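You operate a simulated robot arm through the tools that you are given. There is no shell and no other tool.

You are at the controls of a simulated two-armed robot. One attempt, no reset.

JOB
Rest the sieve on the big bowl, tip in the flour and sift it through.
Fine: jug and sieve back. Set down upright: small cream jug.

Only the result counts: the job must be done as asked and must still hold three seconds after the hand-in. Knocking over, shifting, dropping, spilling or breaking anything else fails it.

ROBOT AND FRAMES
Two 6-joint arms with two-finger parallel grippers on one trunk that stands fixed in place. Base frame: the origin is at the foot of the trunk, x ahead of it, y to its left, z up; the work surface is at about z = 910. Readings come in mm, rad, newtons and seconds.
The left shoulder is at [60, 187, 1197], the right one opposite. With the tool pointing down near the work surface each hand reaches from about 260 to 620 mm from the base axis, measured 20 degrees to its own side. Payload 1.57 kg a hand.
The TCP of each hand is the grasp point between the finger pads, 30 mm short of the fingertips. In the tool frame z runs along the fingers and y along their closing line. Largest opening 110 mm; finger width 24, thickness 12; the body of the gripper, 48 by 112 mm, starts 78 mm behind the TCP.
Orientation is told as [roll, pitch, yaw] about the base's x, y, z axes, in that order, counted from this pose: with the fingers straight down and closing along the base's y, the tool's x points along the base's -x, its y along +y and its z along -z.

CONTROLS
- The arms move only by the tool send_rows. It takes "left_steps", "right_steps" or both (then of equal length, played together; a hand with none holds still); each is a list of rows, each a list of 7 numbers: the shift along the tool's x, y, z in mm, then the turn, a rotation vector about the tool's x, y, z in rad, then the opening, from 0 (shut) to 1 (fully open). In form: [[dx, dy, dz, ax, ay, az, grip], ...]. A call has 1 to 20 rows; each row is the pose to reach, as a shift and turn from the pose commanded when the call began, along the tool's axes at that moment. Rows are played at 5 a second. More than 50 mm and 0.15 rad between two rows, or a gripper value outside its range, and nothing of the call is played. A pose out of reach is approached as far as the arm can. The call stops where the force on the tool passes 40 N (or 10 N more than at its start, if that is more) or the arm is blocked; 0.2 s more then pass. Each finger travels about 153 mm/s and halts on what it meets, pressing with about 35 N; the grip force reading is that of the motor and also rises with nothing between the fingers. The clock runs only during rows and for 0.2 s after the last one: add rows that repeat a pose to give the fingers time. The reply holds the time, the measured pose of the TCP, the force on the tool along the base axes, the opening and the grip force, in the units named above and with some noise, with the torque about the TCP (base axes, N m) and any sound that the robot's microphone picked up.
- Cameras (640 x 400 px; columns grow to the right, rows downward): "scene" is now at [27.3, -2, 1729.3]; the picture's right is [0.12, -0.99, 0.00], its down [-0.82, -0.10, -0.57] and it looks along [0.56, 0.07, -0.82] (base axes); focal length 337 px, centre (320, 200). "left" rides on the left gripper at [70, -16, -141] in its tool frame; the picture's right is [0.23, 0.97, 0.00], its down [-0.86, 0.20, -0.48] and it looks along [-0.47, 0.11, 0.88] (tool axes); focal length 222 px, centre (320, 200). "right" rides on the right gripper at [70, 16, -141] in its tool frame; the picture's right is [-0.23, 0.97, 0.00], its down [-0.86, -0.20, -0.48] and it looks along [-0.47, -0.11, 0.88] (tool axes); focal length 222 px, centre (320, 200). There is no depth. A picture from a camera that has moved, and an enlarged one, comes with that camera's place and axes in the base frame and with its lens. The place of the scene camera against the robot may be out by one fixed shift of up to 25 mm in any direction.
- snapshot(camera): a new picture of that camera. It takes no simulated time.
- slide_trunk(by): slides the trunk up (or, below 0, down) by that many mm; the arms and the scene camera ride with it, the base frame stays. It gives what a move gives, with no picture.
- head_to(pan, tilt): turns the head with the scene camera to pan (to the left, within 1.501 rad either way) and tilt (down, from -0.506 to 1.204), counted from straight ahead of the robot. It gives what a move gives.
- inspect(camera, box): a new picture of the part [left, top, right, bottom] of that camera's present view, enlarged. It takes no simulated time.
- finish_job(): hands the job in; it is judged then, once.

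Nothing tells you positions but the pictures and the camera data. Unless the task says otherwise, let go and move clear before handing in.

The tools are called by a JSON object that holds its "op" and its "data". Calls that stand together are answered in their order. send_rows: Moves the arms, as the interface text tells. Its arguments: {"type":"object","properties":{"left_steps":{"type":"array","items":{"type":"array","items":{"type":"number"}}},"right_steps":{"type":"array","items":{"type":"array","items":{"type":"number"}}}},"required":[]} The other tools are called the same way: slide_trunk (by) slides the trunk up or down; head_to (pan, tilt) turns the head that bears the scene camera; snapshot (camera) takes a picture; inspect (camera, box) takes an enlarged picture of a part of a camera's view; finish_job () hands the job in.

At the start:

```text
clock: 0.0
left_position: [442.6, 155.6, 1260.1]
left_orientation: [-0.001, 0.001, 0.0]
left_wrist_force: [-0.7, -0.3, -0.2]
left_torque: [-0.02, 0.01, -0.01]
left_grip_width: 109.8
left_grasp_force: 0.0
right_position: [438.2, -200.0, 1318.6]
right_orientation: [0.0, 0.001, 0.0]
right_wrist_force: [1.0, 0.3, -0.6]
right_torque: [-0.01, 0.03, 0.0]
right_grip_width: 110.2
right_grasp_force: 0.1
trunk travel left (down, up): [-825.0, 165.0]
head pan, tilt: [0.117, 0.969]
```

scene: 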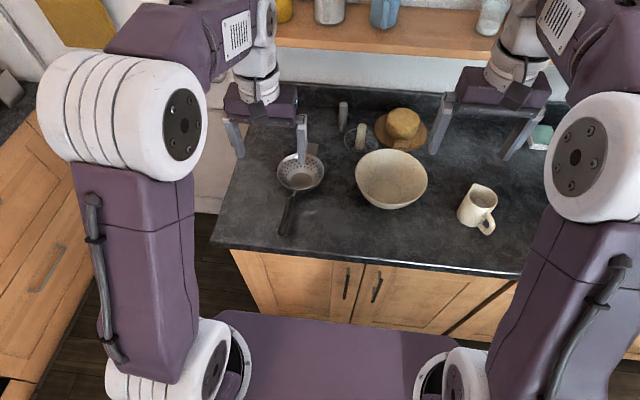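
right: 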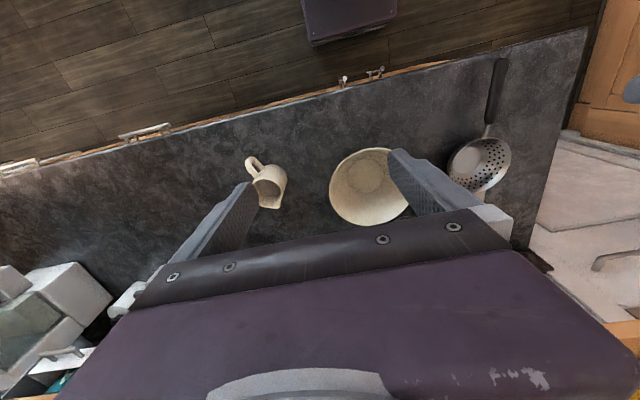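
left: 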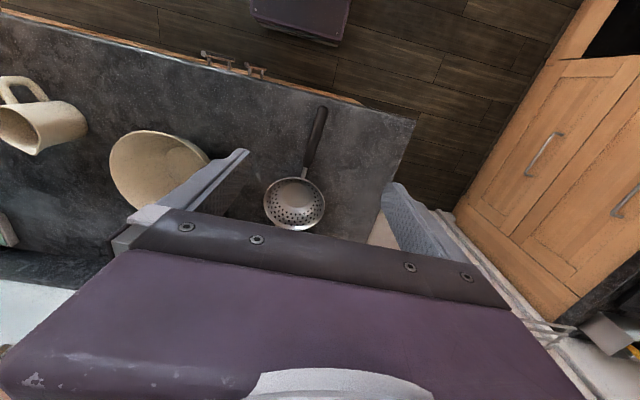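

I see a counter with a sieve (handle towards the robot) on the left, a big cream bowl in the middle, and a small cream jug with its handle on the right; behind are a wooden board with a bread-like item and small things. I'll look closer before moving.

{"op": "inspect", "data": {"camera": "scene", "box": [240, 80, 400, 180]}}

{"op": "inspect", "data": {"camera": "scene", "box": [260, 140, 420, 240]}}

{"op": "inspect", "data": {"camera": "scene", "box": [420, 140, 580, 240]}}

{"op": "inspect", "data": {"camera": "left", "box": [200, 80, 420, 240]}}

{"op": "inspect", "data": {"camera": "right", "box": [200, 120, 420, 240]}}

```text
4.00 times, centred on (320, 130) of scene
camera zoom: at [27.3, -2.0, 1729.3], right [0.12, -0.99, 0.0], down [-0.82, -0.1, -0.57], along [0.56, 0.07, -0.82], focal length 1347 px, centre (320, 480)
```

zoom: 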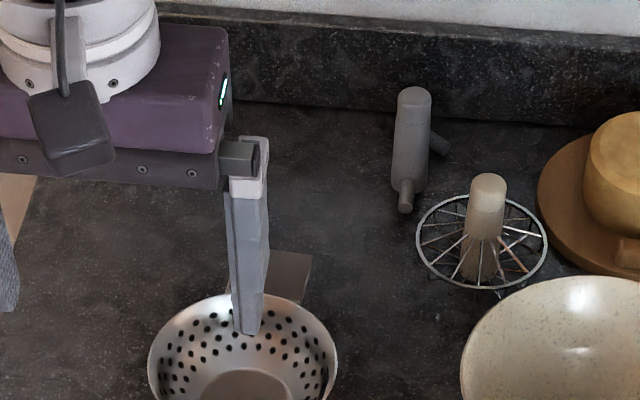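

```text
4.00 times, centred on (340, 190) of scene
camera zoom: at [27.3, -2.0, 1729.3], right [0.12, -0.99, 0.0], down [-0.82, -0.1, -0.57], along [0.56, 0.07, -0.82], focal length 1347 px, centre (240, 240)
```

zoom: 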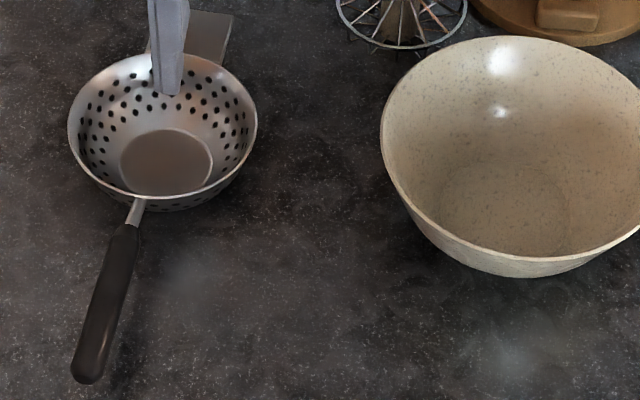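

```text
4.00 times, centred on (500, 190) of scene
camera zoom: at [27.3, -2.0, 1729.3], right [0.12, -0.99, 0.0], down [-0.82, -0.1, -0.57], along [0.56, 0.07, -0.82], focal length 1347 px, centre (-400, 240)
```

zoom: 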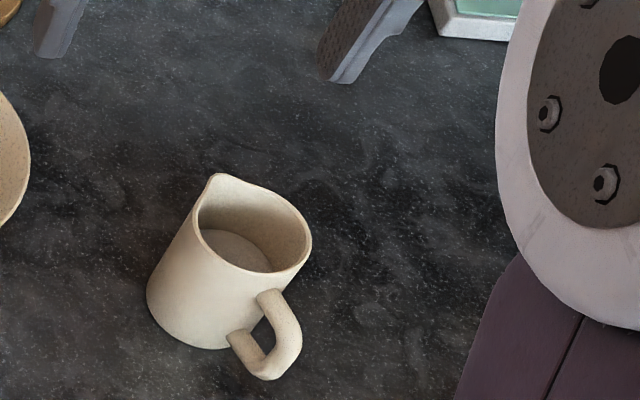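

```text
2.50 times, centred on (310, 160) of left
camera zoom: at [371.5, 139.1, 1401.5], right [-0.23, 0.97, 0.0], down [0.86, 0.2, 0.48], along [0.47, 0.11, -0.88], focal length 555 px, centre (345, 300)
```

zoom: 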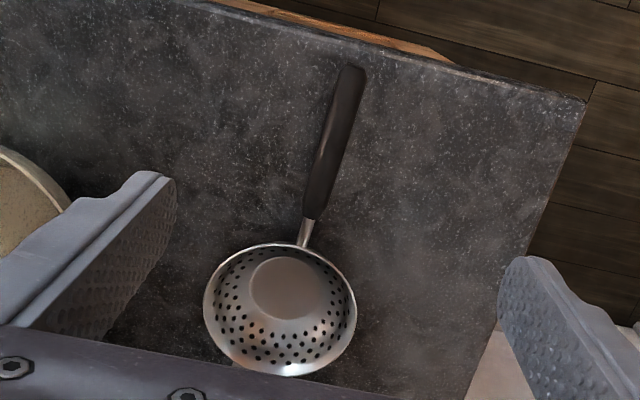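

```text
2.91 times, centred on (310, 180) of right
camera zoom: at [369.6, -184.6, 1461.2], right [0.23, 0.97, 0.0], down [0.86, -0.2, 0.48], along [0.47, -0.11, -0.88], focal length 646 px, centre (349, 258)
```

zoom: 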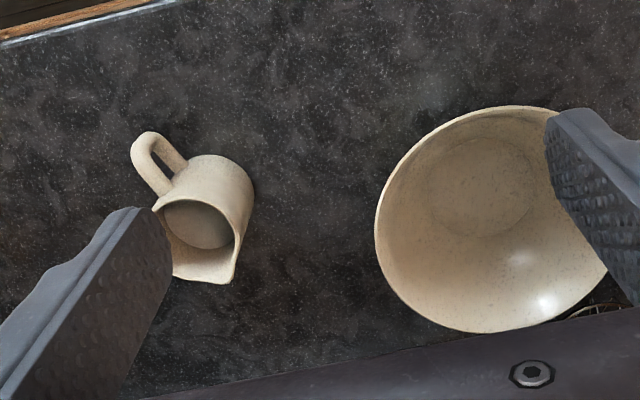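

The sieve lies on the left with its handle towards me, the bowl is about at [608, -125] and the jug about at [570, -355], spout pointing away from me. I'll lower both hands to get nearer views and triangulate the heights.

{"op": "send_rows", "data": {"left_steps": [[0, 0, 40, 0, 0, 0, 1], [0, 0, 80, 0, 0, 0, 1], [0, 0, 120, 0, 0, 0, 1], [0, 0, 150, 0, 0, 0, 1]], "right_steps": [[0, -25, 35, 0, 0, 0, 1], [0, -50, 70, 0, 0, 0, 1], [0, -75, 105, 0, 0, 0, 1], [0, -100, 140, 0, 0, 0, 1]]}}

{"op": "snapshot", "data": {"camera": "left"}}

{"op": "snapshot", "data": {"camera": "right"}}

{"op": "snapshot", "data": {"camera": "scene"}}

```text
clock: 1.0
left_position: [443.9, 153.0, 1109.5]
left_orientation: [0.001, 0.0, 0.0]
left_wrist_force: [-0.7, -0.7, -0.1]
left_torque: [0.0, 0.04, -0.01]
left_grip_width: 110.1
left_grasp_force: 0.0
right_position: [438.6, -302.2, 1174.5]
right_orientation: [0.003, 0.002, -0.001]
right_wrist_force: [0.1, -0.6, -1.2]
right_torque: [0.04, 0.02, 0.03]
right_grip_width: 110.0
right_grasp_force: 0.0
trunk travel left (down, up): [-825.0, 165.0]
head pan, tilt: [0.117, 0.969]
```

```text
taken
camera left: at [373.4, 136.4, 1251.1], right [-0.23, 0.97, 0.0], down [0.86, 0.2, 0.48], along [0.47, 0.11, -0.88], focal length 222 px, centre (320, 200)
```

left: 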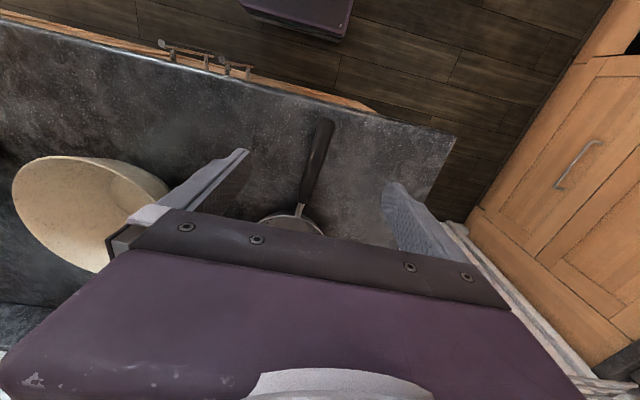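

```text
taken
camera right: at [370.1, -287.3, 1316.5], right [0.23, 0.97, 0.0], down [0.86, -0.2, 0.48], along [0.46, -0.11, -0.88], focal length 222 px, centre (320, 200)
```

right: 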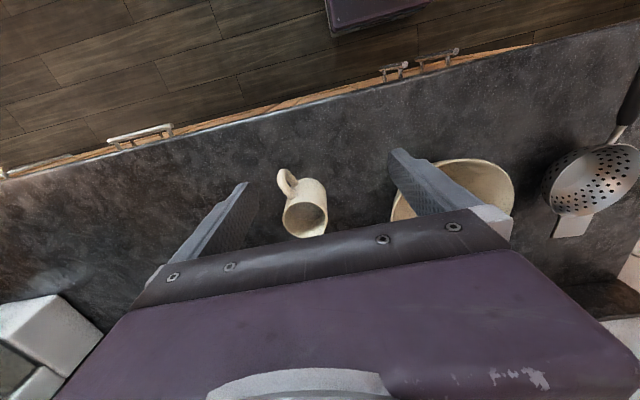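

```text
taken
camera scene: at [29.2, -3.7, 1729.4], right [0.12, -0.99, 0.0], down [-0.82, -0.1, -0.57], along [0.56, 0.07, -0.82], focal length 337 px, centre (320, 200)
```

scene: 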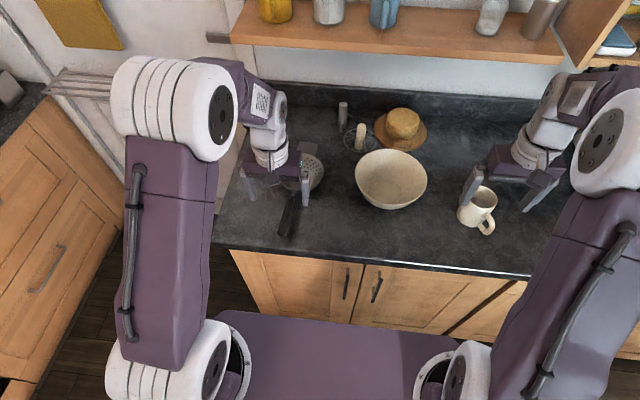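

The right camera shows the sieve has a flat rest tab opposite its handle. Zooming for measurement.

{"op": "inspect", "data": {"camera": "right", "box": [480, 80, 640, 240]}}

{"op": "inspect", "data": {"camera": "right", "box": [240, 150, 400, 250]}}

{"op": "inspect", "data": {"camera": "left", "box": [230, 90, 390, 250]}}

{"op": "inspect", "data": {"camera": "left", "box": [0, 120, 240, 280]}}

{"op": "inspect", "data": {"camera": "scene", "box": [340, 130, 520, 250]}}

```text
2.50 times, centred on (560, 160) of right
camera zoom: at [370.1, -287.3, 1316.5], right [0.23, 0.97, 0.0], down [0.86, -0.2, 0.48], along [0.46, -0.11, -0.88], focal length 555 px, centre (-280, 300)
```

zoom: 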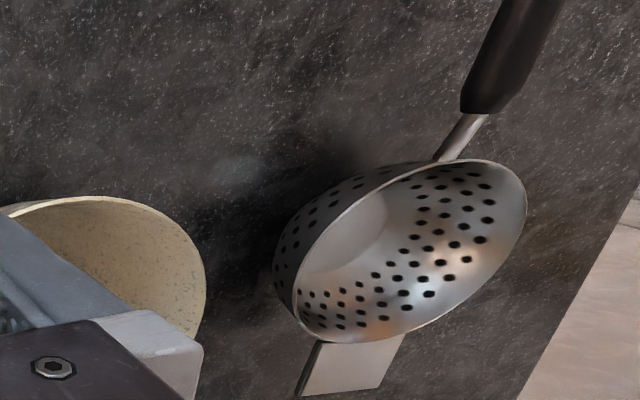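

```text
4.00 times, centred on (320, 200) of right
camera zoom: at [370.1, -287.3, 1316.5], right [0.23, 0.97, 0.0], down [0.86, -0.2, 0.48], along [0.46, -0.11, -0.88], focal length 888 px, centre (320, 200)
```

zoom: 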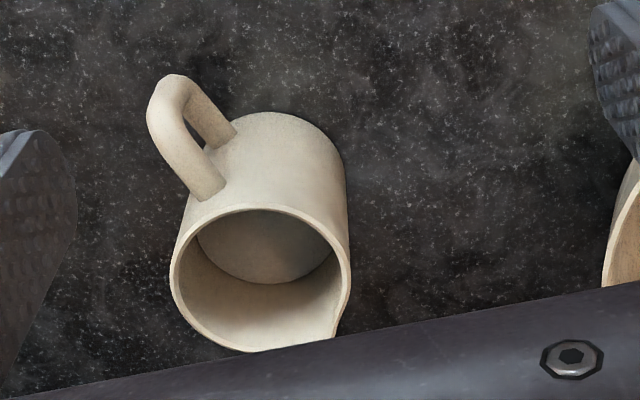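

```text
2.50 times, centred on (310, 170) of left
camera zoom: at [373.4, 136.4, 1251.1], right [-0.23, 0.97, 0.0], down [0.86, 0.2, 0.48], along [0.47, 0.11, -0.88], focal length 555 px, centre (345, 275)
```

zoom: 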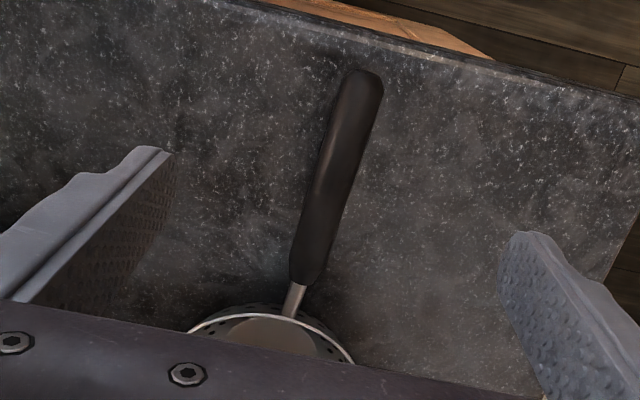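

```text
2.50 times, centred on (120, 200) of left
camera zoom: at [373.4, 136.4, 1251.1], right [-0.23, 0.97, 0.0], down [0.86, 0.2, 0.48], along [0.47, 0.11, -0.88], focal length 555 px, centre (820, 200)
```

zoom: 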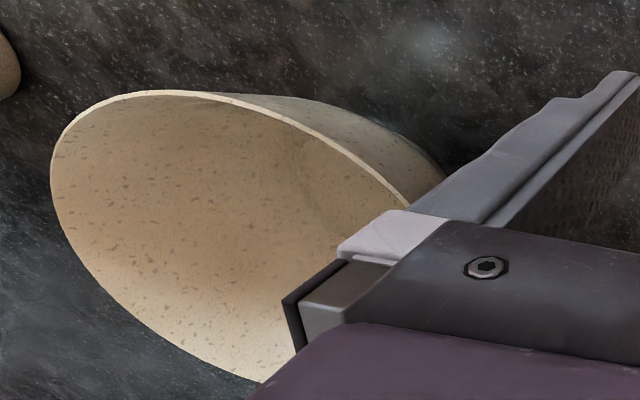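

```text
3.33 times, centred on (430, 190) of scene
camera zoom: at [29.2, -3.7, 1729.4], right [0.12, -0.99, 0.0], down [-0.82, -0.1, -0.57], along [0.56, 0.07, -0.82], focal length 1123 px, centre (-47, 233)
```

zoom: 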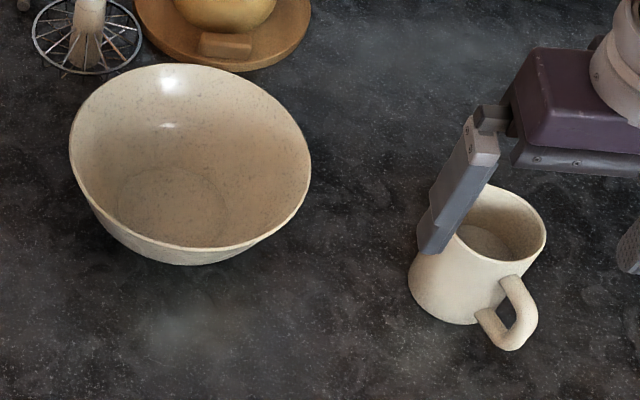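

Triangulating gives: sieve rim about [635, 143, 958] with its handle level at z≈960 from x≈536 to 415 (y≈151–156), bowl centre about [615, -121] with the rim at z≈997 and radius ≈98, jug centre about [568, -356] and ≈90 tall. Next I bring the left hand over the sieve handle.

{"op": "send_rows", "data": {"left_steps": [[-20, 0, 20, 0, 0, 0.03, 0.8], [-40, 0, 45, 0, 0, 0.06, 0.6], [-51, 0, 80, 0, 0, 0.06, 0.6], [-51, 0, 105, 0, 0, 0.06, 0.6], [-51, 0, 105, 0, 0, 0.06, 0.6]]}}

{"op": "snapshot", "data": {"camera": "left"}}

{"op": "inspect", "data": {"camera": "right", "box": [480, 60, 640, 220]}}

{"op": "inspect", "data": {"camera": "scene", "box": [220, 120, 380, 240]}}

```text
clock: 2.2
left_position: [491.3, 152.9, 1004.5]
left_orientation: [0.001, 0.0, -0.061]
left_wrist_force: [-0.3, 0.9, 0.7]
left_torque: [-0.04, 0.0, 0.02]
left_grip_width: 65.9
left_grasp_force: 0.1
right_position: [439.5, -301.6, 1175.7]
right_orientation: [0.0, 0.0, 0.0]
right_wrist_force: [-1.0, 0.6, 0.1]
right_torque: [-0.01, -0.02, -0.02]
right_grip_width: 109.9
right_grasp_force: 0.0
trunk travel left (down, up): [-825.0, 165.0]
head pan, tilt: [0.117, 0.969]
```

```text
taken
camera left: at [420.9, 141.5, 1146.3], right [-0.17, 0.99, 0.0], down [0.87, 0.15, 0.48], along [0.47, 0.08, -0.88], focal length 222 px, centre (320, 200)
```

left: 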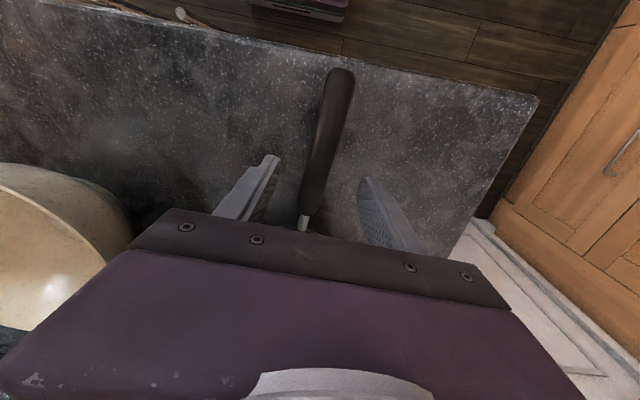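

```text
2.50 times, centred on (560, 140) of right
camera zoom: at [368.9, -286.0, 1317.6], right [0.23, 0.97, 0.0], down [0.86, -0.2, 0.48], along [0.47, -0.11, -0.88], focal length 555 px, centre (-280, 350)
```

zoom: 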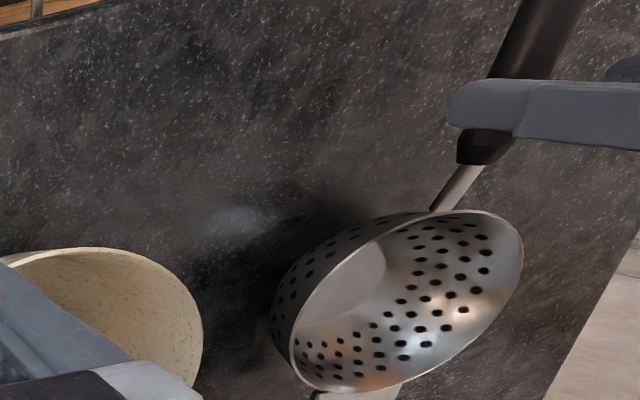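

```text
3.33 times, centred on (300, 180) of scene
camera zoom: at [27.4, -2.4, 1729.3], right [0.12, -0.99, 0.0], down [-0.82, -0.1, -0.57], along [0.56, 0.07, -0.82], focal length 1123 px, centre (387, 267)
```

zoom: 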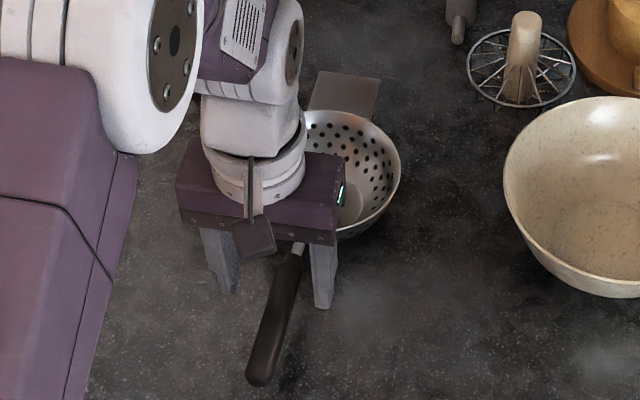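

The open fingers straddle the black handle well; I'll descend to handle height and close.

{"op": "send_rows", "data": {"left_steps": [[-5, 0, 20, 0, 0, 0, 0.5], [-8, 0, 40, 0, 0, 0, 0.5], [-8, 0, 48, 0, 0, 0, 0.5], [-8, 0, 48, 0, 0, 0, 0.3], [-8, 0, 48, 0, 0, 0, 0.1], [-8, 0, 48, 0, 0, 0, 0.0], [-8, 0, 48, 0, 0, 0, 0.0], [-8, 0, 48, 0, 0, 0, 0.0]]}}

{"op": "snapshot", "data": {"camera": "left"}}

{"op": "inspect", "data": {"camera": "right", "box": [480, 60, 640, 220]}}

```text
clock: 4.0
left_position: [500.4, 154.3, 958.6]
left_orientation: [-0.002, 0.0, -0.061]
left_wrist_force: [0.9, -0.8, 0.4]
left_torque: [-0.04, -0.04, -0.17]
left_grip_width: 19.6
left_grasp_force: 33.2
right_position: [438.9, -301.6, 1175.4]
right_orientation: [-0.001, -0.002, 0.001]
right_wrist_force: [0.6, -0.1, 0.0]
right_torque: [0.0, 0.0, 0.03]
right_grip_width: 109.8
right_grasp_force: 0.0
trunk travel left (down, up): [-825.0, 165.0]
head pan, tilt: [0.117, 0.969]
```

```text
taken
camera left: at [429.5, 141.6, 1099.5], right [-0.17, 0.99, 0.0], down [0.87, 0.15, 0.48], along [0.47, 0.08, -0.88], focal length 222 px, centre (320, 200)
```

left: 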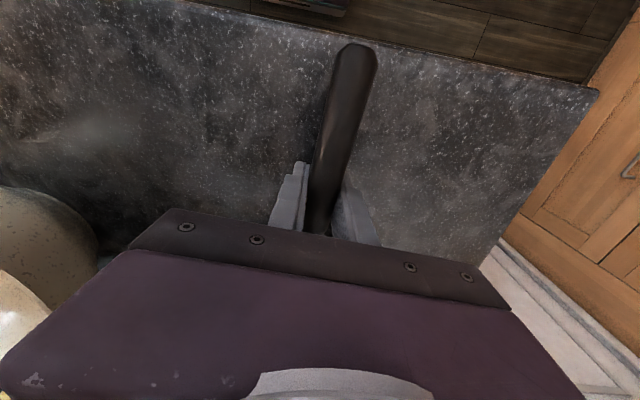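

```text
2.50 times, centred on (560, 140) of right
camera zoom: at [368.9, -285.8, 1317.6], right [0.23, 0.97, 0.0], down [0.86, -0.2, 0.48], along [0.47, -0.11, -0.88], focal length 555 px, centre (-280, 350)
```

zoom: 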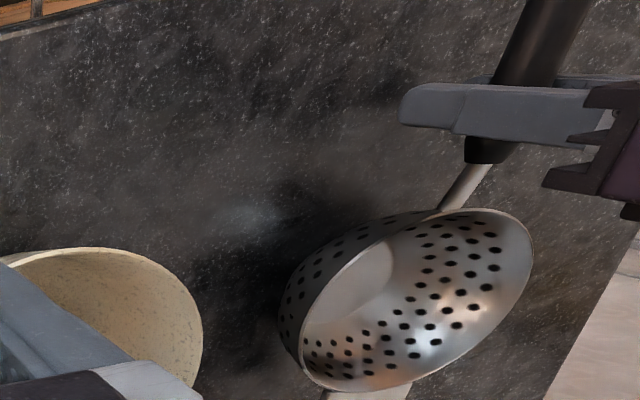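

The handle is gripped at 19.6 mm. I'll lift straight up and check whether the sieve stays level.

{"op": "send_rows", "data": {"left_steps": [[0, 0, -10, 0, 0, 0, 0], [0, 0, -35, 0, 0, 0, 0], [0, 0, -60, 0, 0, 0, 0], [0, 0, -90, 0, 0, 0, 0], [0, 0, -115, 0, 0, 0, 0], [0, 0, -125, 0, 0, 0, 0], [0, 0, -125, 0, 0, 0, 0]]}}

{"op": "snapshot", "data": {"camera": "right"}}

{"op": "inspect", "data": {"camera": "scene", "box": [220, 100, 400, 220]}}

```text
clock: 5.6
left_position: [501.4, 155.7, 1082.1]
left_orientation: [0.0, 0.002, -0.059]
left_wrist_force: [0.0, 0.9, -2.7]
left_torque: [0.0, 0.26, -0.02]
left_grip_width: 19.6
left_grasp_force: 33.4
right_position: [438.3, -301.1, 1175.0]
right_orientation: [0.0, -0.001, -0.001]
right_wrist_force: [-0.3, 0.2, 0.4]
right_torque: [0.04, 0.02, 0.01]
right_grip_width: 110.0
right_grasp_force: 0.1
trunk travel left (down, up): [-825.0, 165.0]
head pan, tilt: [0.117, 0.969]
```

```text
taken
camera right: at [369.3, -285.6, 1317.6], right [0.23, 0.97, 0.0], down [0.86, -0.2, 0.48], along [0.47, -0.11, -0.88], focal length 222 px, centre (320, 200)
```

right: 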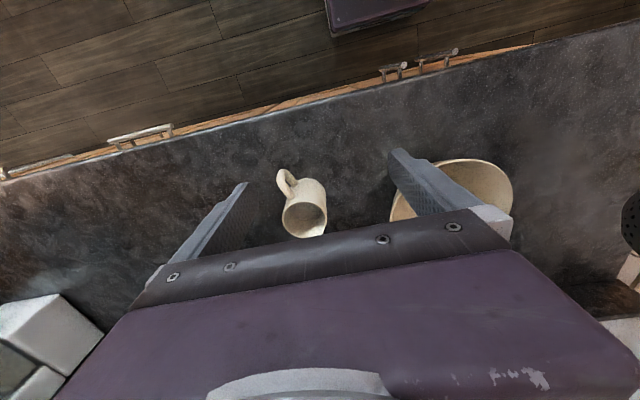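

```text
3.33 times, centred on (310, 160) of scene
camera zoom: at [28.0, -1.9, 1729.3], right [0.12, -0.99, 0.0], down [-0.82, -0.1, -0.57], along [0.56, 0.07, -0.82], focal length 1123 px, centre (353, 333)
```

zoom: 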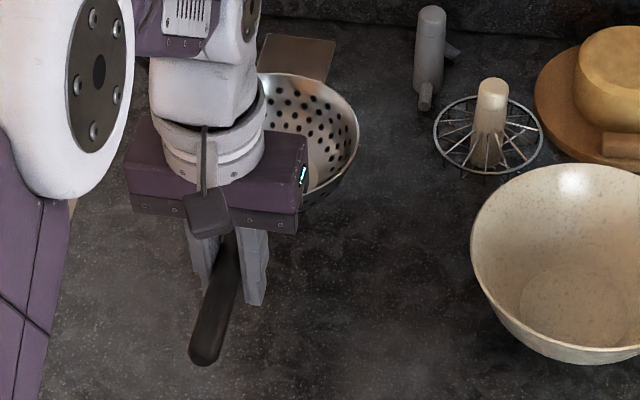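

The sieve weighs about 2.7 N, held level. Now I'll carry it over to above the bowl while turning the handle towards the front-left.

{"op": "send_rows", "data": {"left_steps": [[-2, -15, 0, 0, 0, 0.05, 0], [-4, -40, 0, 0, 0, 0.13, 0], [-6, -65, 0, 0, 0, 0.22, 0], [-9, -95, 0, 0, 0, 0.32, 0], [-12, -125, 0, 0, 0, 0.42, 0], [-14, -150, 0, 0, 0, 0.52, 0], [-16, -172, 0, 0, 0, 0.6, 0], [-17, -185, 0, 0, 0, 0.64, 0], [-17, -185, 0, 0, 0, 0.64, 0]]}}

{"op": "snapshot", "data": {"camera": "scene"}}

{"op": "snapshot", "data": {"camera": "right"}}

{"op": "inspect", "data": {"camera": "scene", "box": [300, 100, 480, 220]}}

```text
clock: 7.6
left_position: [508.0, -31.1, 1082.6]
left_orientation: [0.0, 0.0, -0.7]
left_wrist_force: [0.2, -1.4, -3.2]
left_torque: [0.17, 0.19, 0.0]
left_grip_width: 19.9
left_grasp_force: 33.6
right_position: [438.6, -301.4, 1175.2]
right_orientation: [0.002, 0.0, 0.0]
right_wrist_force: [-0.1, 0.0, 0.3]
right_torque: [-0.03, -0.02, 0.0]
right_grip_width: 110.1
right_grasp_force: 0.0
trunk travel left (down, up): [-825.0, 165.0]
head pan, tilt: [0.117, 0.969]
```

```text
taken
camera scene: at [27.7, -1.8, 1729.3], right [0.12, -0.99, 0.0], down [-0.82, -0.1, -0.57], along [0.56, 0.07, -0.82], focal length 337 px, centre (320, 200)
```

scene: 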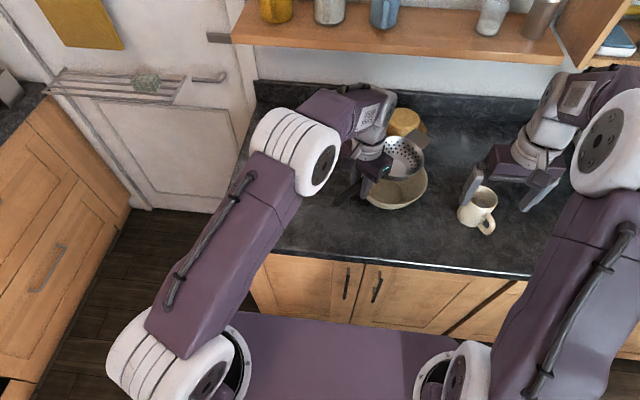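

```text
taken
camera right: at [369.1, -285.5, 1317.7], right [0.23, 0.97, 0.0], down [0.86, -0.2, 0.48], along [0.47, -0.11, -0.88], focal length 222 px, centre (320, 200)
```

right: 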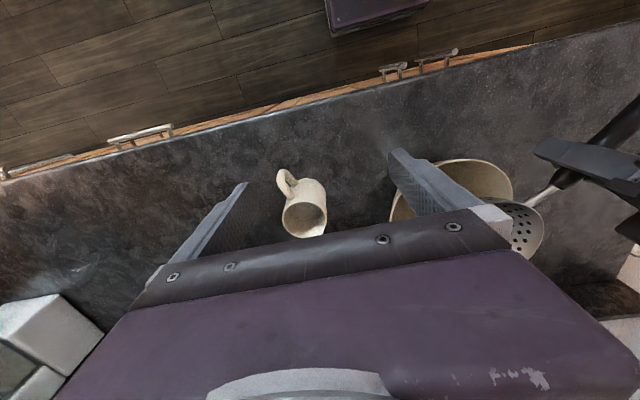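

```text
3.33 times, centred on (390, 160) of scene
camera zoom: at [27.7, -1.8, 1729.3], right [0.12, -0.99, 0.0], down [-0.82, -0.1, -0.57], along [0.56, 0.07, -0.82], focal length 1123 px, centre (87, 333)
```

zoom: 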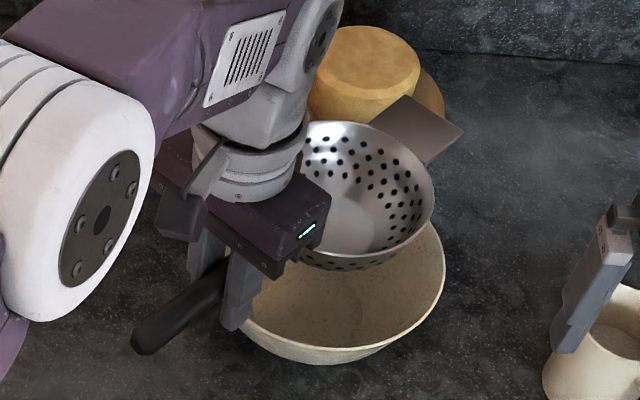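

The sieve hovers centred over the bowl, tab pointing to the far right. Lowering to just above the rim and checking.

{"op": "send_rows", "data": {"left_steps": [[0, 0, 15, 0, 0, 0, 0], [0, 0, 35, 0, 0, 0, 0], [0, 0, 55, 0, 0, 0, 0], [0, 0, 66, 0, 0, 0, 0], [0, 0, 66, 0, 0, 0, 0]]}}

{"op": "inspect", "data": {"camera": "scene", "box": [300, 110, 460, 230]}}

{"op": "inspect", "data": {"camera": "right", "box": [380, 100, 640, 270]}}

{"op": "snapshot", "data": {"camera": "left"}}

```text
clock: 8.8
left_position: [507.9, -31.7, 1015.4]
left_orientation: [0.0, -0.001, -0.7]
left_wrist_force: [-1.2, 0.0, -1.9]
left_torque: [0.17, 0.18, 0.05]
left_grip_width: 19.8
left_grasp_force: 33.4
right_position: [438.4, -300.7, 1176.0]
right_orientation: [0.0, 0.0, 0.001]
right_wrist_force: [0.6, 0.6, 0.6]
right_torque: [-0.01, 0.02, -0.02]
right_grip_width: 109.9
right_grasp_force: 0.0
trunk travel left (down, up): [-825.0, 165.0]
head pan, tilt: [0.117, 0.969]
```

```text
3.33 times, centred on (380, 170) of scene
camera zoom: at [27.7, -2.1, 1729.3], right [0.12, -0.99, 0.0], down [-0.82, -0.1, -0.57], along [0.56, 0.07, -0.82], focal length 1123 px, centre (120, 300)
```

zoom: 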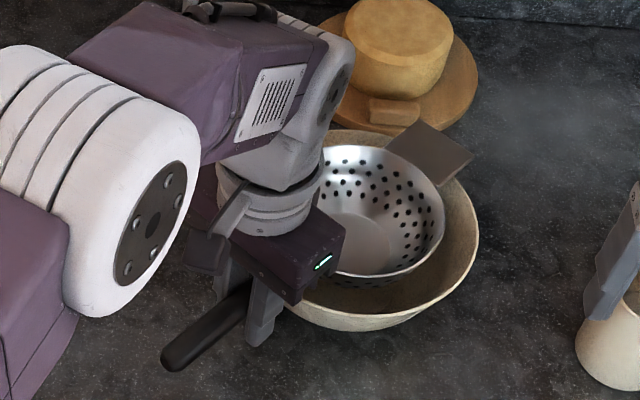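

```text
2.35 times, centred on (510, 185) of right
camera zoom: at [369.1, -285.7, 1317.6], right [0.23, 0.97, 0.0], down [0.86, -0.2, 0.48], along [0.47, -0.11, -0.88], focal length 523 px, centre (-127, 235)
```

zoom: 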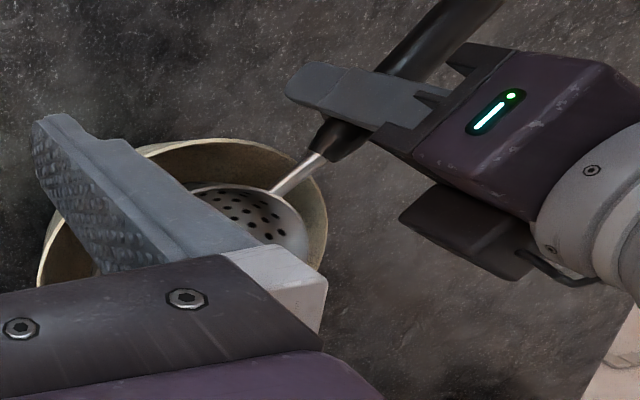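

```text
taken
camera left: at [443.5, 1.4, 1156.4], right [0.45, 0.89, 0.0], down [0.78, -0.4, 0.48], along [0.43, -0.22, -0.88], focal length 222 px, centre (320, 200)
```

left: 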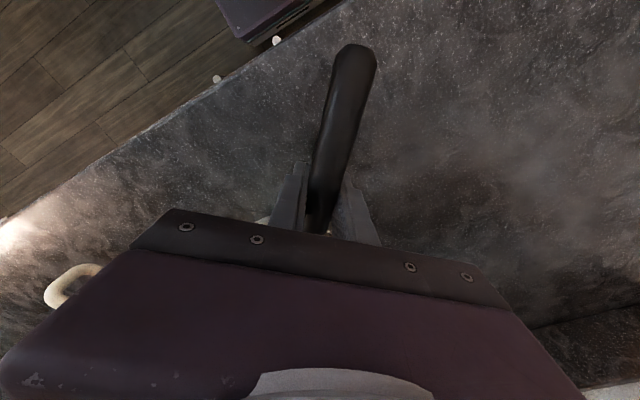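

Clearances look right: the rod is over the near rim and the tab over the far rim. Lowering in small steps until the weight transfers.

{"op": "send_rows", "data": {"left_steps": [[0, 0, 5, 0, 0, 0, 0], [0, 0, 9, 0, 0, 0, 0], [0, 0, 11, 0, 0, 0, 0], [0, 0, 11, 0, 0, 0, 0]]}}

{"op": "inspect", "data": {"camera": "scene", "box": [340, 130, 440, 220]}}

```text
clock: 9.8
left_position: [507.8, -31.8, 1005.0]
left_orientation: [0.0, 0.001, -0.701]
left_wrist_force: [-0.3, -0.3, -2.1]
left_torque: [0.17, 0.21, 0.0]
left_grip_width: 19.6
left_grasp_force: 33.5
right_position: [439.1, -300.9, 1174.6]
right_orientation: [-0.001, 0.002, 0.0]
right_wrist_force: [-0.1, -0.6, 0.6]
right_torque: [0.02, -0.01, 0.07]
right_grip_width: 109.7
right_grasp_force: 0.1
trunk travel left (down, up): [-825.0, 165.0]
head pan, tilt: [0.117, 0.969]
```

```text
4.44 times, centred on (390, 175) of scene
camera zoom: at [27.8, -2.2, 1729.3], right [0.12, -0.99, 0.0], down [-0.82, -0.1, -0.57], along [0.56, 0.07, -0.82], focal length 1497 px, centre (9, 311)
```

zoom: 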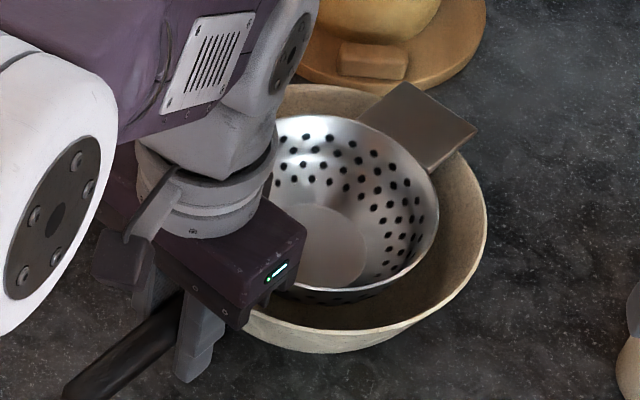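

Still free of the rim. I'll check the near-rim side from the right camera.

{"op": "inspect", "data": {"camera": "right", "box": [460, 130, 560, 210]}}

{"op": "inspect", "data": {"camera": "scene", "box": [350, 140, 430, 210]}}

```text
5.00 times, centred on (510, 170) of right
camera zoom: at [369.2, -285.8, 1317.6], right [0.23, 0.97, 0.0], down [0.86, -0.2, 0.48], along [0.47, -0.11, -0.88], focal length 1111 px, centre (-630, 350)
```

zoom: 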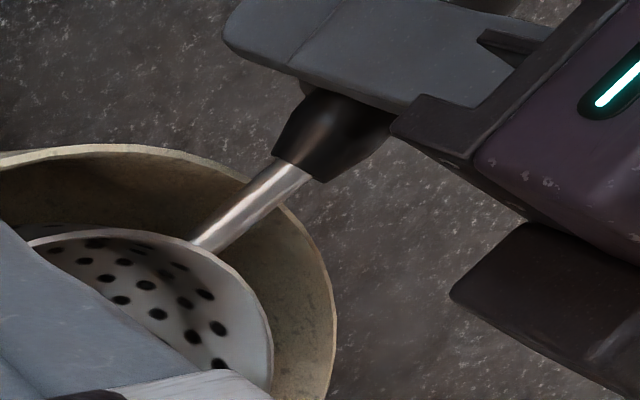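

```text
5.71 times, centred on (390, 175) of scene
camera zoom: at [27.8, -2.2, 1729.3], right [0.12, -0.99, 0.0], down [-0.82, -0.1, -0.57], along [0.56, 0.07, -0.82], focal length 1924 px, centre (-80, 343)
```

zoom: 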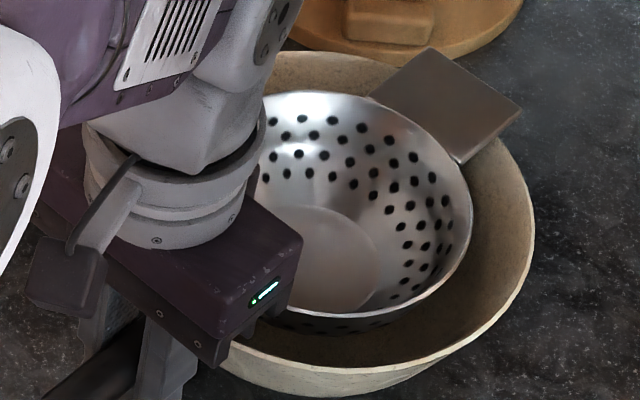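

The rim will meet the bare rod about 10 mm inside the black grip, and the tab overlaps the far rim; good. Lowering by 2 mm steps.

{"op": "send_rows", "data": {"left_steps": [[0, 0, 2, 0, 0, 0, 0], [0, 0, 3, 0, 0, 0, 0], [0, 0, 3, 0, 0, 0, 0], [0, 0, 3, 0, 0, 0, 0]]}}

{"op": "send_rows", "data": {"left_steps": [[0, 0, 1, 0, 0, 0, 0], [0, 0, 2, 0, 0, 0, 0], [0, 0, 2, 0, 0, 0, 0], [0, 0, 2, 0, 0, 0, 0]]}}

```text
clock: 10.8
left_position: [507.2, -30.5, 1002.6]
left_orientation: [0.0, -0.001, -0.7]
left_wrist_force: [-0.3, 0.3, -3.1]
left_torque: [0.2, 0.18, 0.03]
left_grip_width: 19.9
left_grasp_force: 33.6
right_position: [438.2, -302.0, 1175.9]
right_orientation: [0.0, 0.001, -0.001]
right_wrist_force: [0.6, 0.6, -0.1]
right_torque: [-0.02, 0.0, 0.0]
right_grip_width: 110.4
right_grasp_force: 0.0
trunk travel left (down, up): [-825.0, 165.0]
head pan, tilt: [0.117, 0.969]
```

```text
clock: 11.8
left_position: [507.1, -32.0, 1000.7]
left_orientation: [-0.001, -0.003, -0.7]
left_wrist_force: [0.1, -1.2, 0.6]
left_torque: [-0.42, -0.45, 0.01]
left_grip_width: 19.5
left_grasp_force: 33.3
right_position: [438.1, -301.0, 1174.9]
right_orientation: [0.0, 0.0, -0.001]
right_wrist_force: [-0.2, 0.7, 0.6]
right_torque: [0.0, 0.0, 0.01]
right_grip_width: 110.2
right_grasp_force: 0.1
trunk travel left (down, up): [-825.0, 165.0]
head pan, tilt: [0.117, 0.969]
```

The tab has touched the far rim (torque reversed). I'll open the fingers a little so the sieve settles on its own, then look.

{"op": "send_rows", "data": {"left_steps": [[0, 0, 0, 0, 0, 0, 0.2], [0, 0, 0, 0, 0, 0, 0.25], [0, 0, 0, 0, 0, 0, 0.25], [0, 0, 0, 0, 0, 0, 0.25]]}}

{"op": "inspect", "data": {"camera": "right", "box": [460, 130, 560, 210]}}

{"op": "inspect", "data": {"camera": "scene", "box": [350, 140, 430, 210]}}

```text
clock: 12.8
left_position: [506.8, -30.8, 1001.2]
left_orientation: [-0.001, -0.001, -0.701]
left_wrist_force: [-0.7, -0.4, -1.1]
left_torque: [0.02, 0.04, 0.0]
left_grip_width: 27.5
left_grasp_force: 0.1
right_position: [439.5, -300.1, 1174.3]
right_orientation: [0.0, -0.001, 0.0]
right_wrist_force: [-0.9, 0.2, 1.0]
right_torque: [-0.02, -0.02, 0.01]
right_grip_width: 110.0
right_grasp_force: 0.1
trunk travel left (down, up): [-825.0, 165.0]
head pan, tilt: [0.117, 0.969]
```

```text
5.00 times, centred on (510, 170) of right
camera zoom: at [368.9, -285.7, 1317.7], right [0.23, 0.97, 0.0], down [0.86, -0.2, 0.48], along [0.47, -0.11, -0.88], focal length 1111 px, centre (-630, 350)
```

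zoom: 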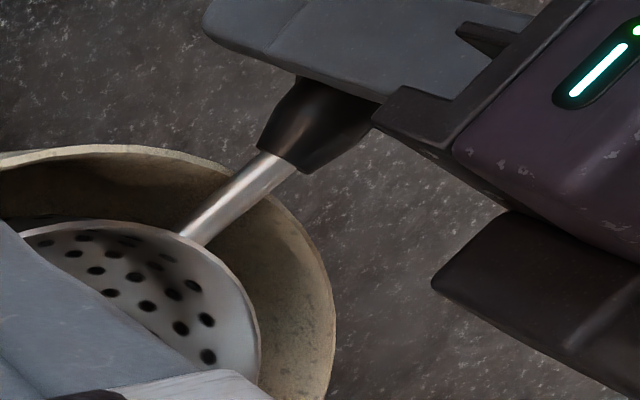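

```text
5.71 times, centred on (390, 175) of scene
camera zoom: at [27.4, -2.1, 1729.3], right [0.12, -0.99, 0.0], down [-0.82, -0.1, -0.57], along [0.56, 0.07, -0.82], focal length 1924 px, centre (-80, 343)
```

zoom: 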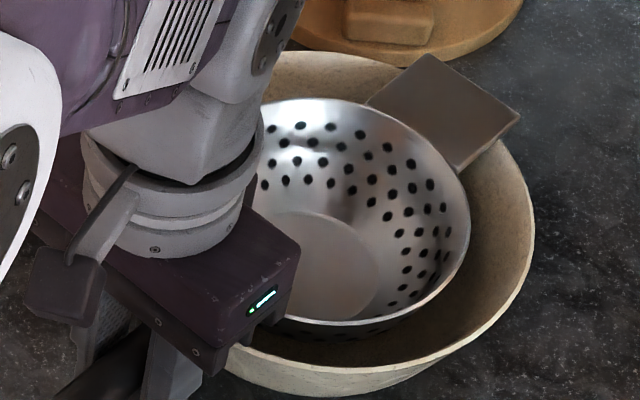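

The sieve rests freely on the bowl, tab on the far rim and rod on the near rim, and the bowl hasn't moved. Now the right hand tilts forward and moves to behind the jug, in line with its handle and spout.

{"op": "send_rows", "data": {"right_steps": [[1.4, -12.7, 6, -0.0264, -0.124, -0.0415, 1], [2.9, -25.3, 12, -0.0529, -0.2481, -0.0831, 1], [4.3, -38, 18, -0.0793, -0.3722, -0.1246, 1], [5.8, -50.7, 24, -0.1058, -0.4962, -0.1662, 1], [7.2, -63.3, 30, -0.1322, -0.6203, -0.2077, 1], [8.7, -76, 36, -0.1587, -0.7443, -0.2493, 1], [10.1, -88.7, 42, -0.1851, -0.8684, -0.2908, 1], [11.6, -101.3, 48, -0.2116, -0.9924, -0.3324, 1], [13, -114, 55, -0.238, -1.1165, -0.3739, 1], [13, -114, 55, -0.238, -1.1165, -0.3739, 1]]}}

{"op": "snapshot", "data": {"camera": "scene"}}

{"op": "snapshot", "data": {"camera": "right"}}

```text
clock: 15.0
left_position: [507.9, -31.0, 1000.3]
left_orientation: [0.002, -0.001, -0.7]
left_wrist_force: [0.2, 0.2, 0.1]
left_torque: [-0.02, 0.02, -0.01]
left_grip_width: 27.0
left_grasp_force: 0.0
right_position: [424.8, -413.3, 1124.6]
right_orientation: [-0.003, -1.136, 0.424]
right_wrist_force: [-0.1, 0.0, -0.2]
right_torque: [0.03, 0.01, 0.02]
right_grip_width: 109.9
right_grasp_force: 0.0
trunk travel left (down, up): [-825.0, 165.0]
head pan, tilt: [0.117, 0.969]
```

```text
taken
camera scene: at [27.3, -1.3, 1729.3], right [0.12, -0.99, 0.0], down [-0.82, -0.1, -0.57], along [0.56, 0.07, -0.82], focal length 337 px, centre (320, 200)
```

scene: 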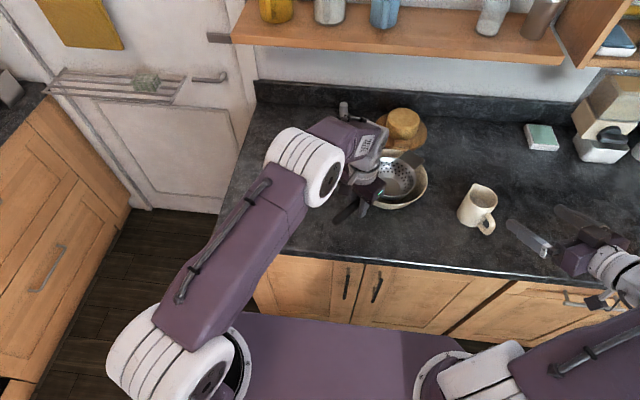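

```text
taken
camera right: at [275.0, -463.7, 1121.8], right [-0.31, 0.93, 0.2], down [0.01, -0.21, 0.98], along [0.95, 0.31, 0.05], focal length 222 px, centre (320, 200)
```

right: 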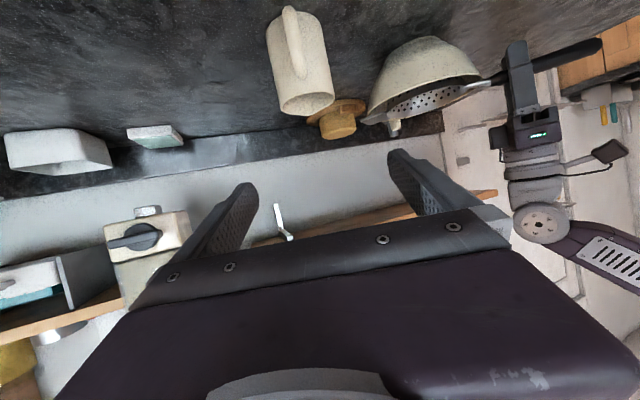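

The right camera now gives a low, upside-down side view of the jug and the bowl with sieve; zooming in on both.

{"op": "inspect", "data": {"camera": "right", "box": [340, 20, 520, 150]}}

{"op": "inspect", "data": {"camera": "right", "box": [230, 0, 370, 130]}}

{"op": "inspect", "data": {"camera": "scene", "box": [430, 150, 600, 280]}}

```text
3.08 times, centred on (430, 85) of right
camera zoom: at [275.0, -463.7, 1121.8], right [-0.31, 0.93, 0.2], down [0.01, -0.21, 0.98], along [0.95, 0.31, 0.05], focal length 684 px, centre (-18, 554)
```

zoom: 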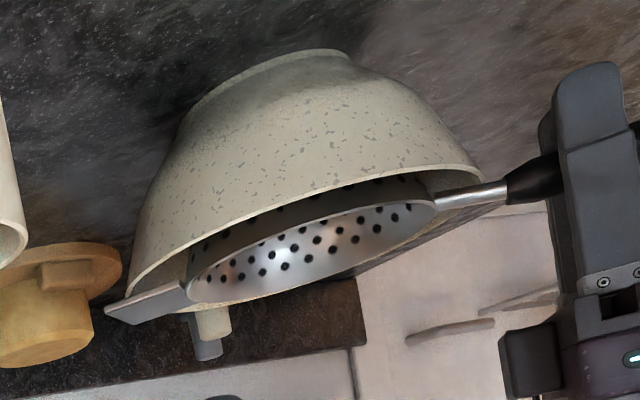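

```text
3.08 times, centred on (300, 65) of right
camera zoom: at [275.0, -463.7, 1121.8], right [-0.31, 0.93, 0.2], down [0.01, -0.21, 0.98], along [0.95, 0.31, 0.05], focal length 684 px, centre (382, 615)
```

zoom: 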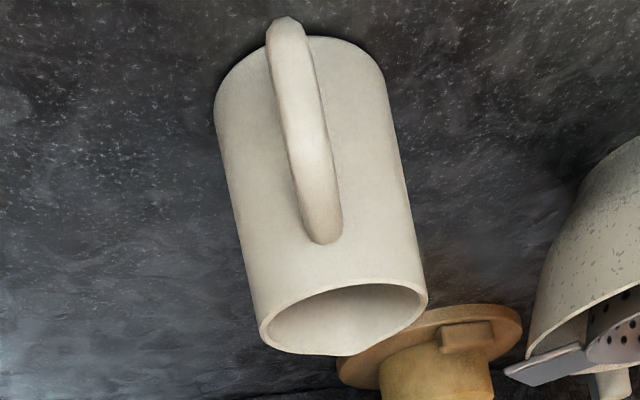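

```text
3.08 times, centred on (515, 215) of scene
camera zoom: at [27.3, -1.3, 1729.3], right [0.12, -0.99, 0.0], down [-0.82, -0.1, -0.57], along [0.56, 0.07, -0.82], focal length 1036 px, centre (-280, 154)
```

zoom: 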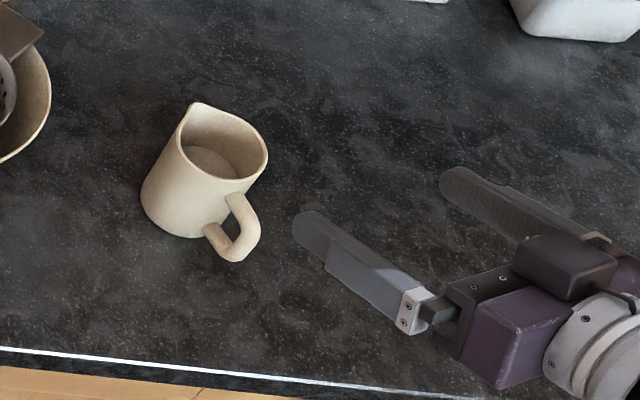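

The jug's handle points 24° right of straight back, matching the hand's yaw; the jug axis is at about [567, -357]. Lowering the right hand behind the handle to z≈962.

{"op": "send_rows", "data": {"right_steps": [[30, -1.5, 13.5, 0, 0, 0, 1], [65, -3, 29.5, 0, 0, 0, 1], [100, -4.5, 45, 0, 0, 0, 1], [130, -6, 59, 0, 0, 0, 1], [148, -6.6, 67, 0, 0, 0, 1], [148, -6.6, 67, 0, 0, 0, 1]]}}

{"op": "snapshot", "data": {"camera": "right"}}

{"op": "inspect", "data": {"camera": "scene", "box": [430, 150, 600, 280]}}

```text
clock: 16.4
left_position: [507.4, -29.5, 999.4]
left_orientation: [-0.002, 0.0, -0.699]
left_wrist_force: [-0.2, 1.2, 0.6]
left_torque: [0.04, 0.04, 0.02]
left_grip_width: 27.7
left_grasp_force: 0.0
right_position: [427.8, -420.9, 961.5]
right_orientation: [-0.002, -1.135, 0.419]
right_wrist_force: [-0.3, 0.0, -1.1]
right_torque: [0.01, -0.02, -0.01]
right_grip_width: 110.1
right_grasp_force: 0.1
trunk travel left (down, up): [-825.0, 165.0]
head pan, tilt: [0.117, 0.969]
```

```text
taken
camera right: at [276.4, -471.4, 959.3], right [-0.31, 0.93, 0.21], down [0.02, -0.21, 0.98], along [0.95, 0.31, 0.05], focal length 222 px, centre (320, 200)
```

right: 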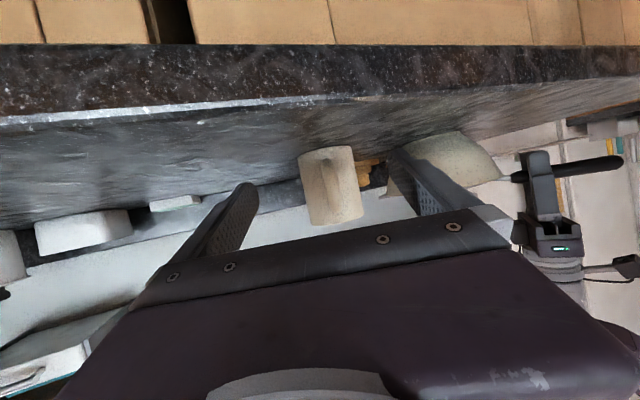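

```text
3.08 times, centred on (515, 215) of scene
camera zoom: at [27.0, -1.7, 1729.3], right [0.12, -0.99, 0.0], down [-0.82, -0.1, -0.57], along [0.56, 0.07, -0.82], focal length 1036 px, centre (-280, 154)
```

zoom: 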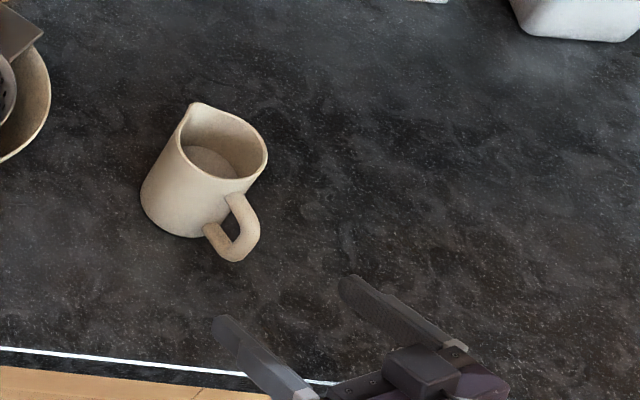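

Alignment computes well with the jug on the hand's line. Advancing horizontally part of the way, then checking.

{"op": "send_rows", "data": {"right_steps": [[-11.7, 0.3, 25.2, 0, 0, 0, 1], [-23.5, 0.6, 50.4, 0, 0, 0, 1], [-35.2, 1, 75.7, 0, 0, 0, 1], [-41, 1.1, 88.3, 0, 0, 0, 1], [-41, 1.1, 88.3, 0, 0, 0, 1]]}}

{"op": "inspect", "data": {"camera": "right", "box": [200, 60, 480, 260]}}

{"op": "inspect", "data": {"camera": "scene", "box": [430, 150, 600, 280]}}

```text
clock: 17.6
left_position: [506.6, -30.1, 1000.6]
left_orientation: [-0.001, -0.001, -0.7]
left_wrist_force: [-0.6, 0.4, 0.0]
left_torque: [-0.02, 0.02, -0.01]
left_grip_width: 27.7
left_grasp_force: 0.0
right_position: [514.4, -381.1, 961.3]
right_orientation: [0.002, -1.135, 0.416]
right_wrist_force: [-0.7, 0.2, 0.1]
right_torque: [0.02, 0.02, -0.02]
right_grip_width: 109.9
right_grasp_force: 0.0
trunk travel left (down, up): [-825.0, 165.0]
head pan, tilt: [0.117, 0.969]
```

```text
2.00 times, centred on (340, 160) of right
camera zoom: at [364.9, -430.2, 958.7], right [-0.31, 0.93, 0.21], down [0.02, -0.21, 0.98], along [0.95, 0.31, 0.05], focal length 444 px, centre (280, 280)
```

zoom: 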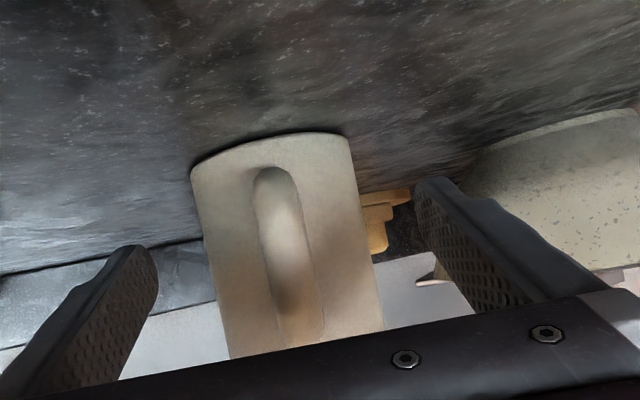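

```text
3.08 times, centred on (515, 215) of scene
camera zoom: at [26.9, -2.3, 1729.3], right [0.12, -0.99, 0.0], down [-0.82, -0.1, -0.57], along [0.56, 0.07, -0.82], focal length 1036 px, centre (-280, 154)
```

zoom: 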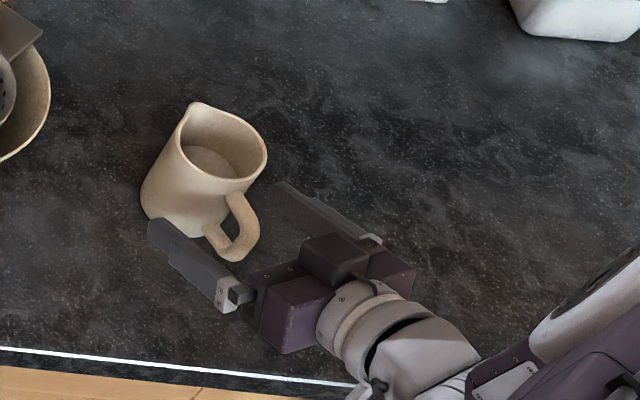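

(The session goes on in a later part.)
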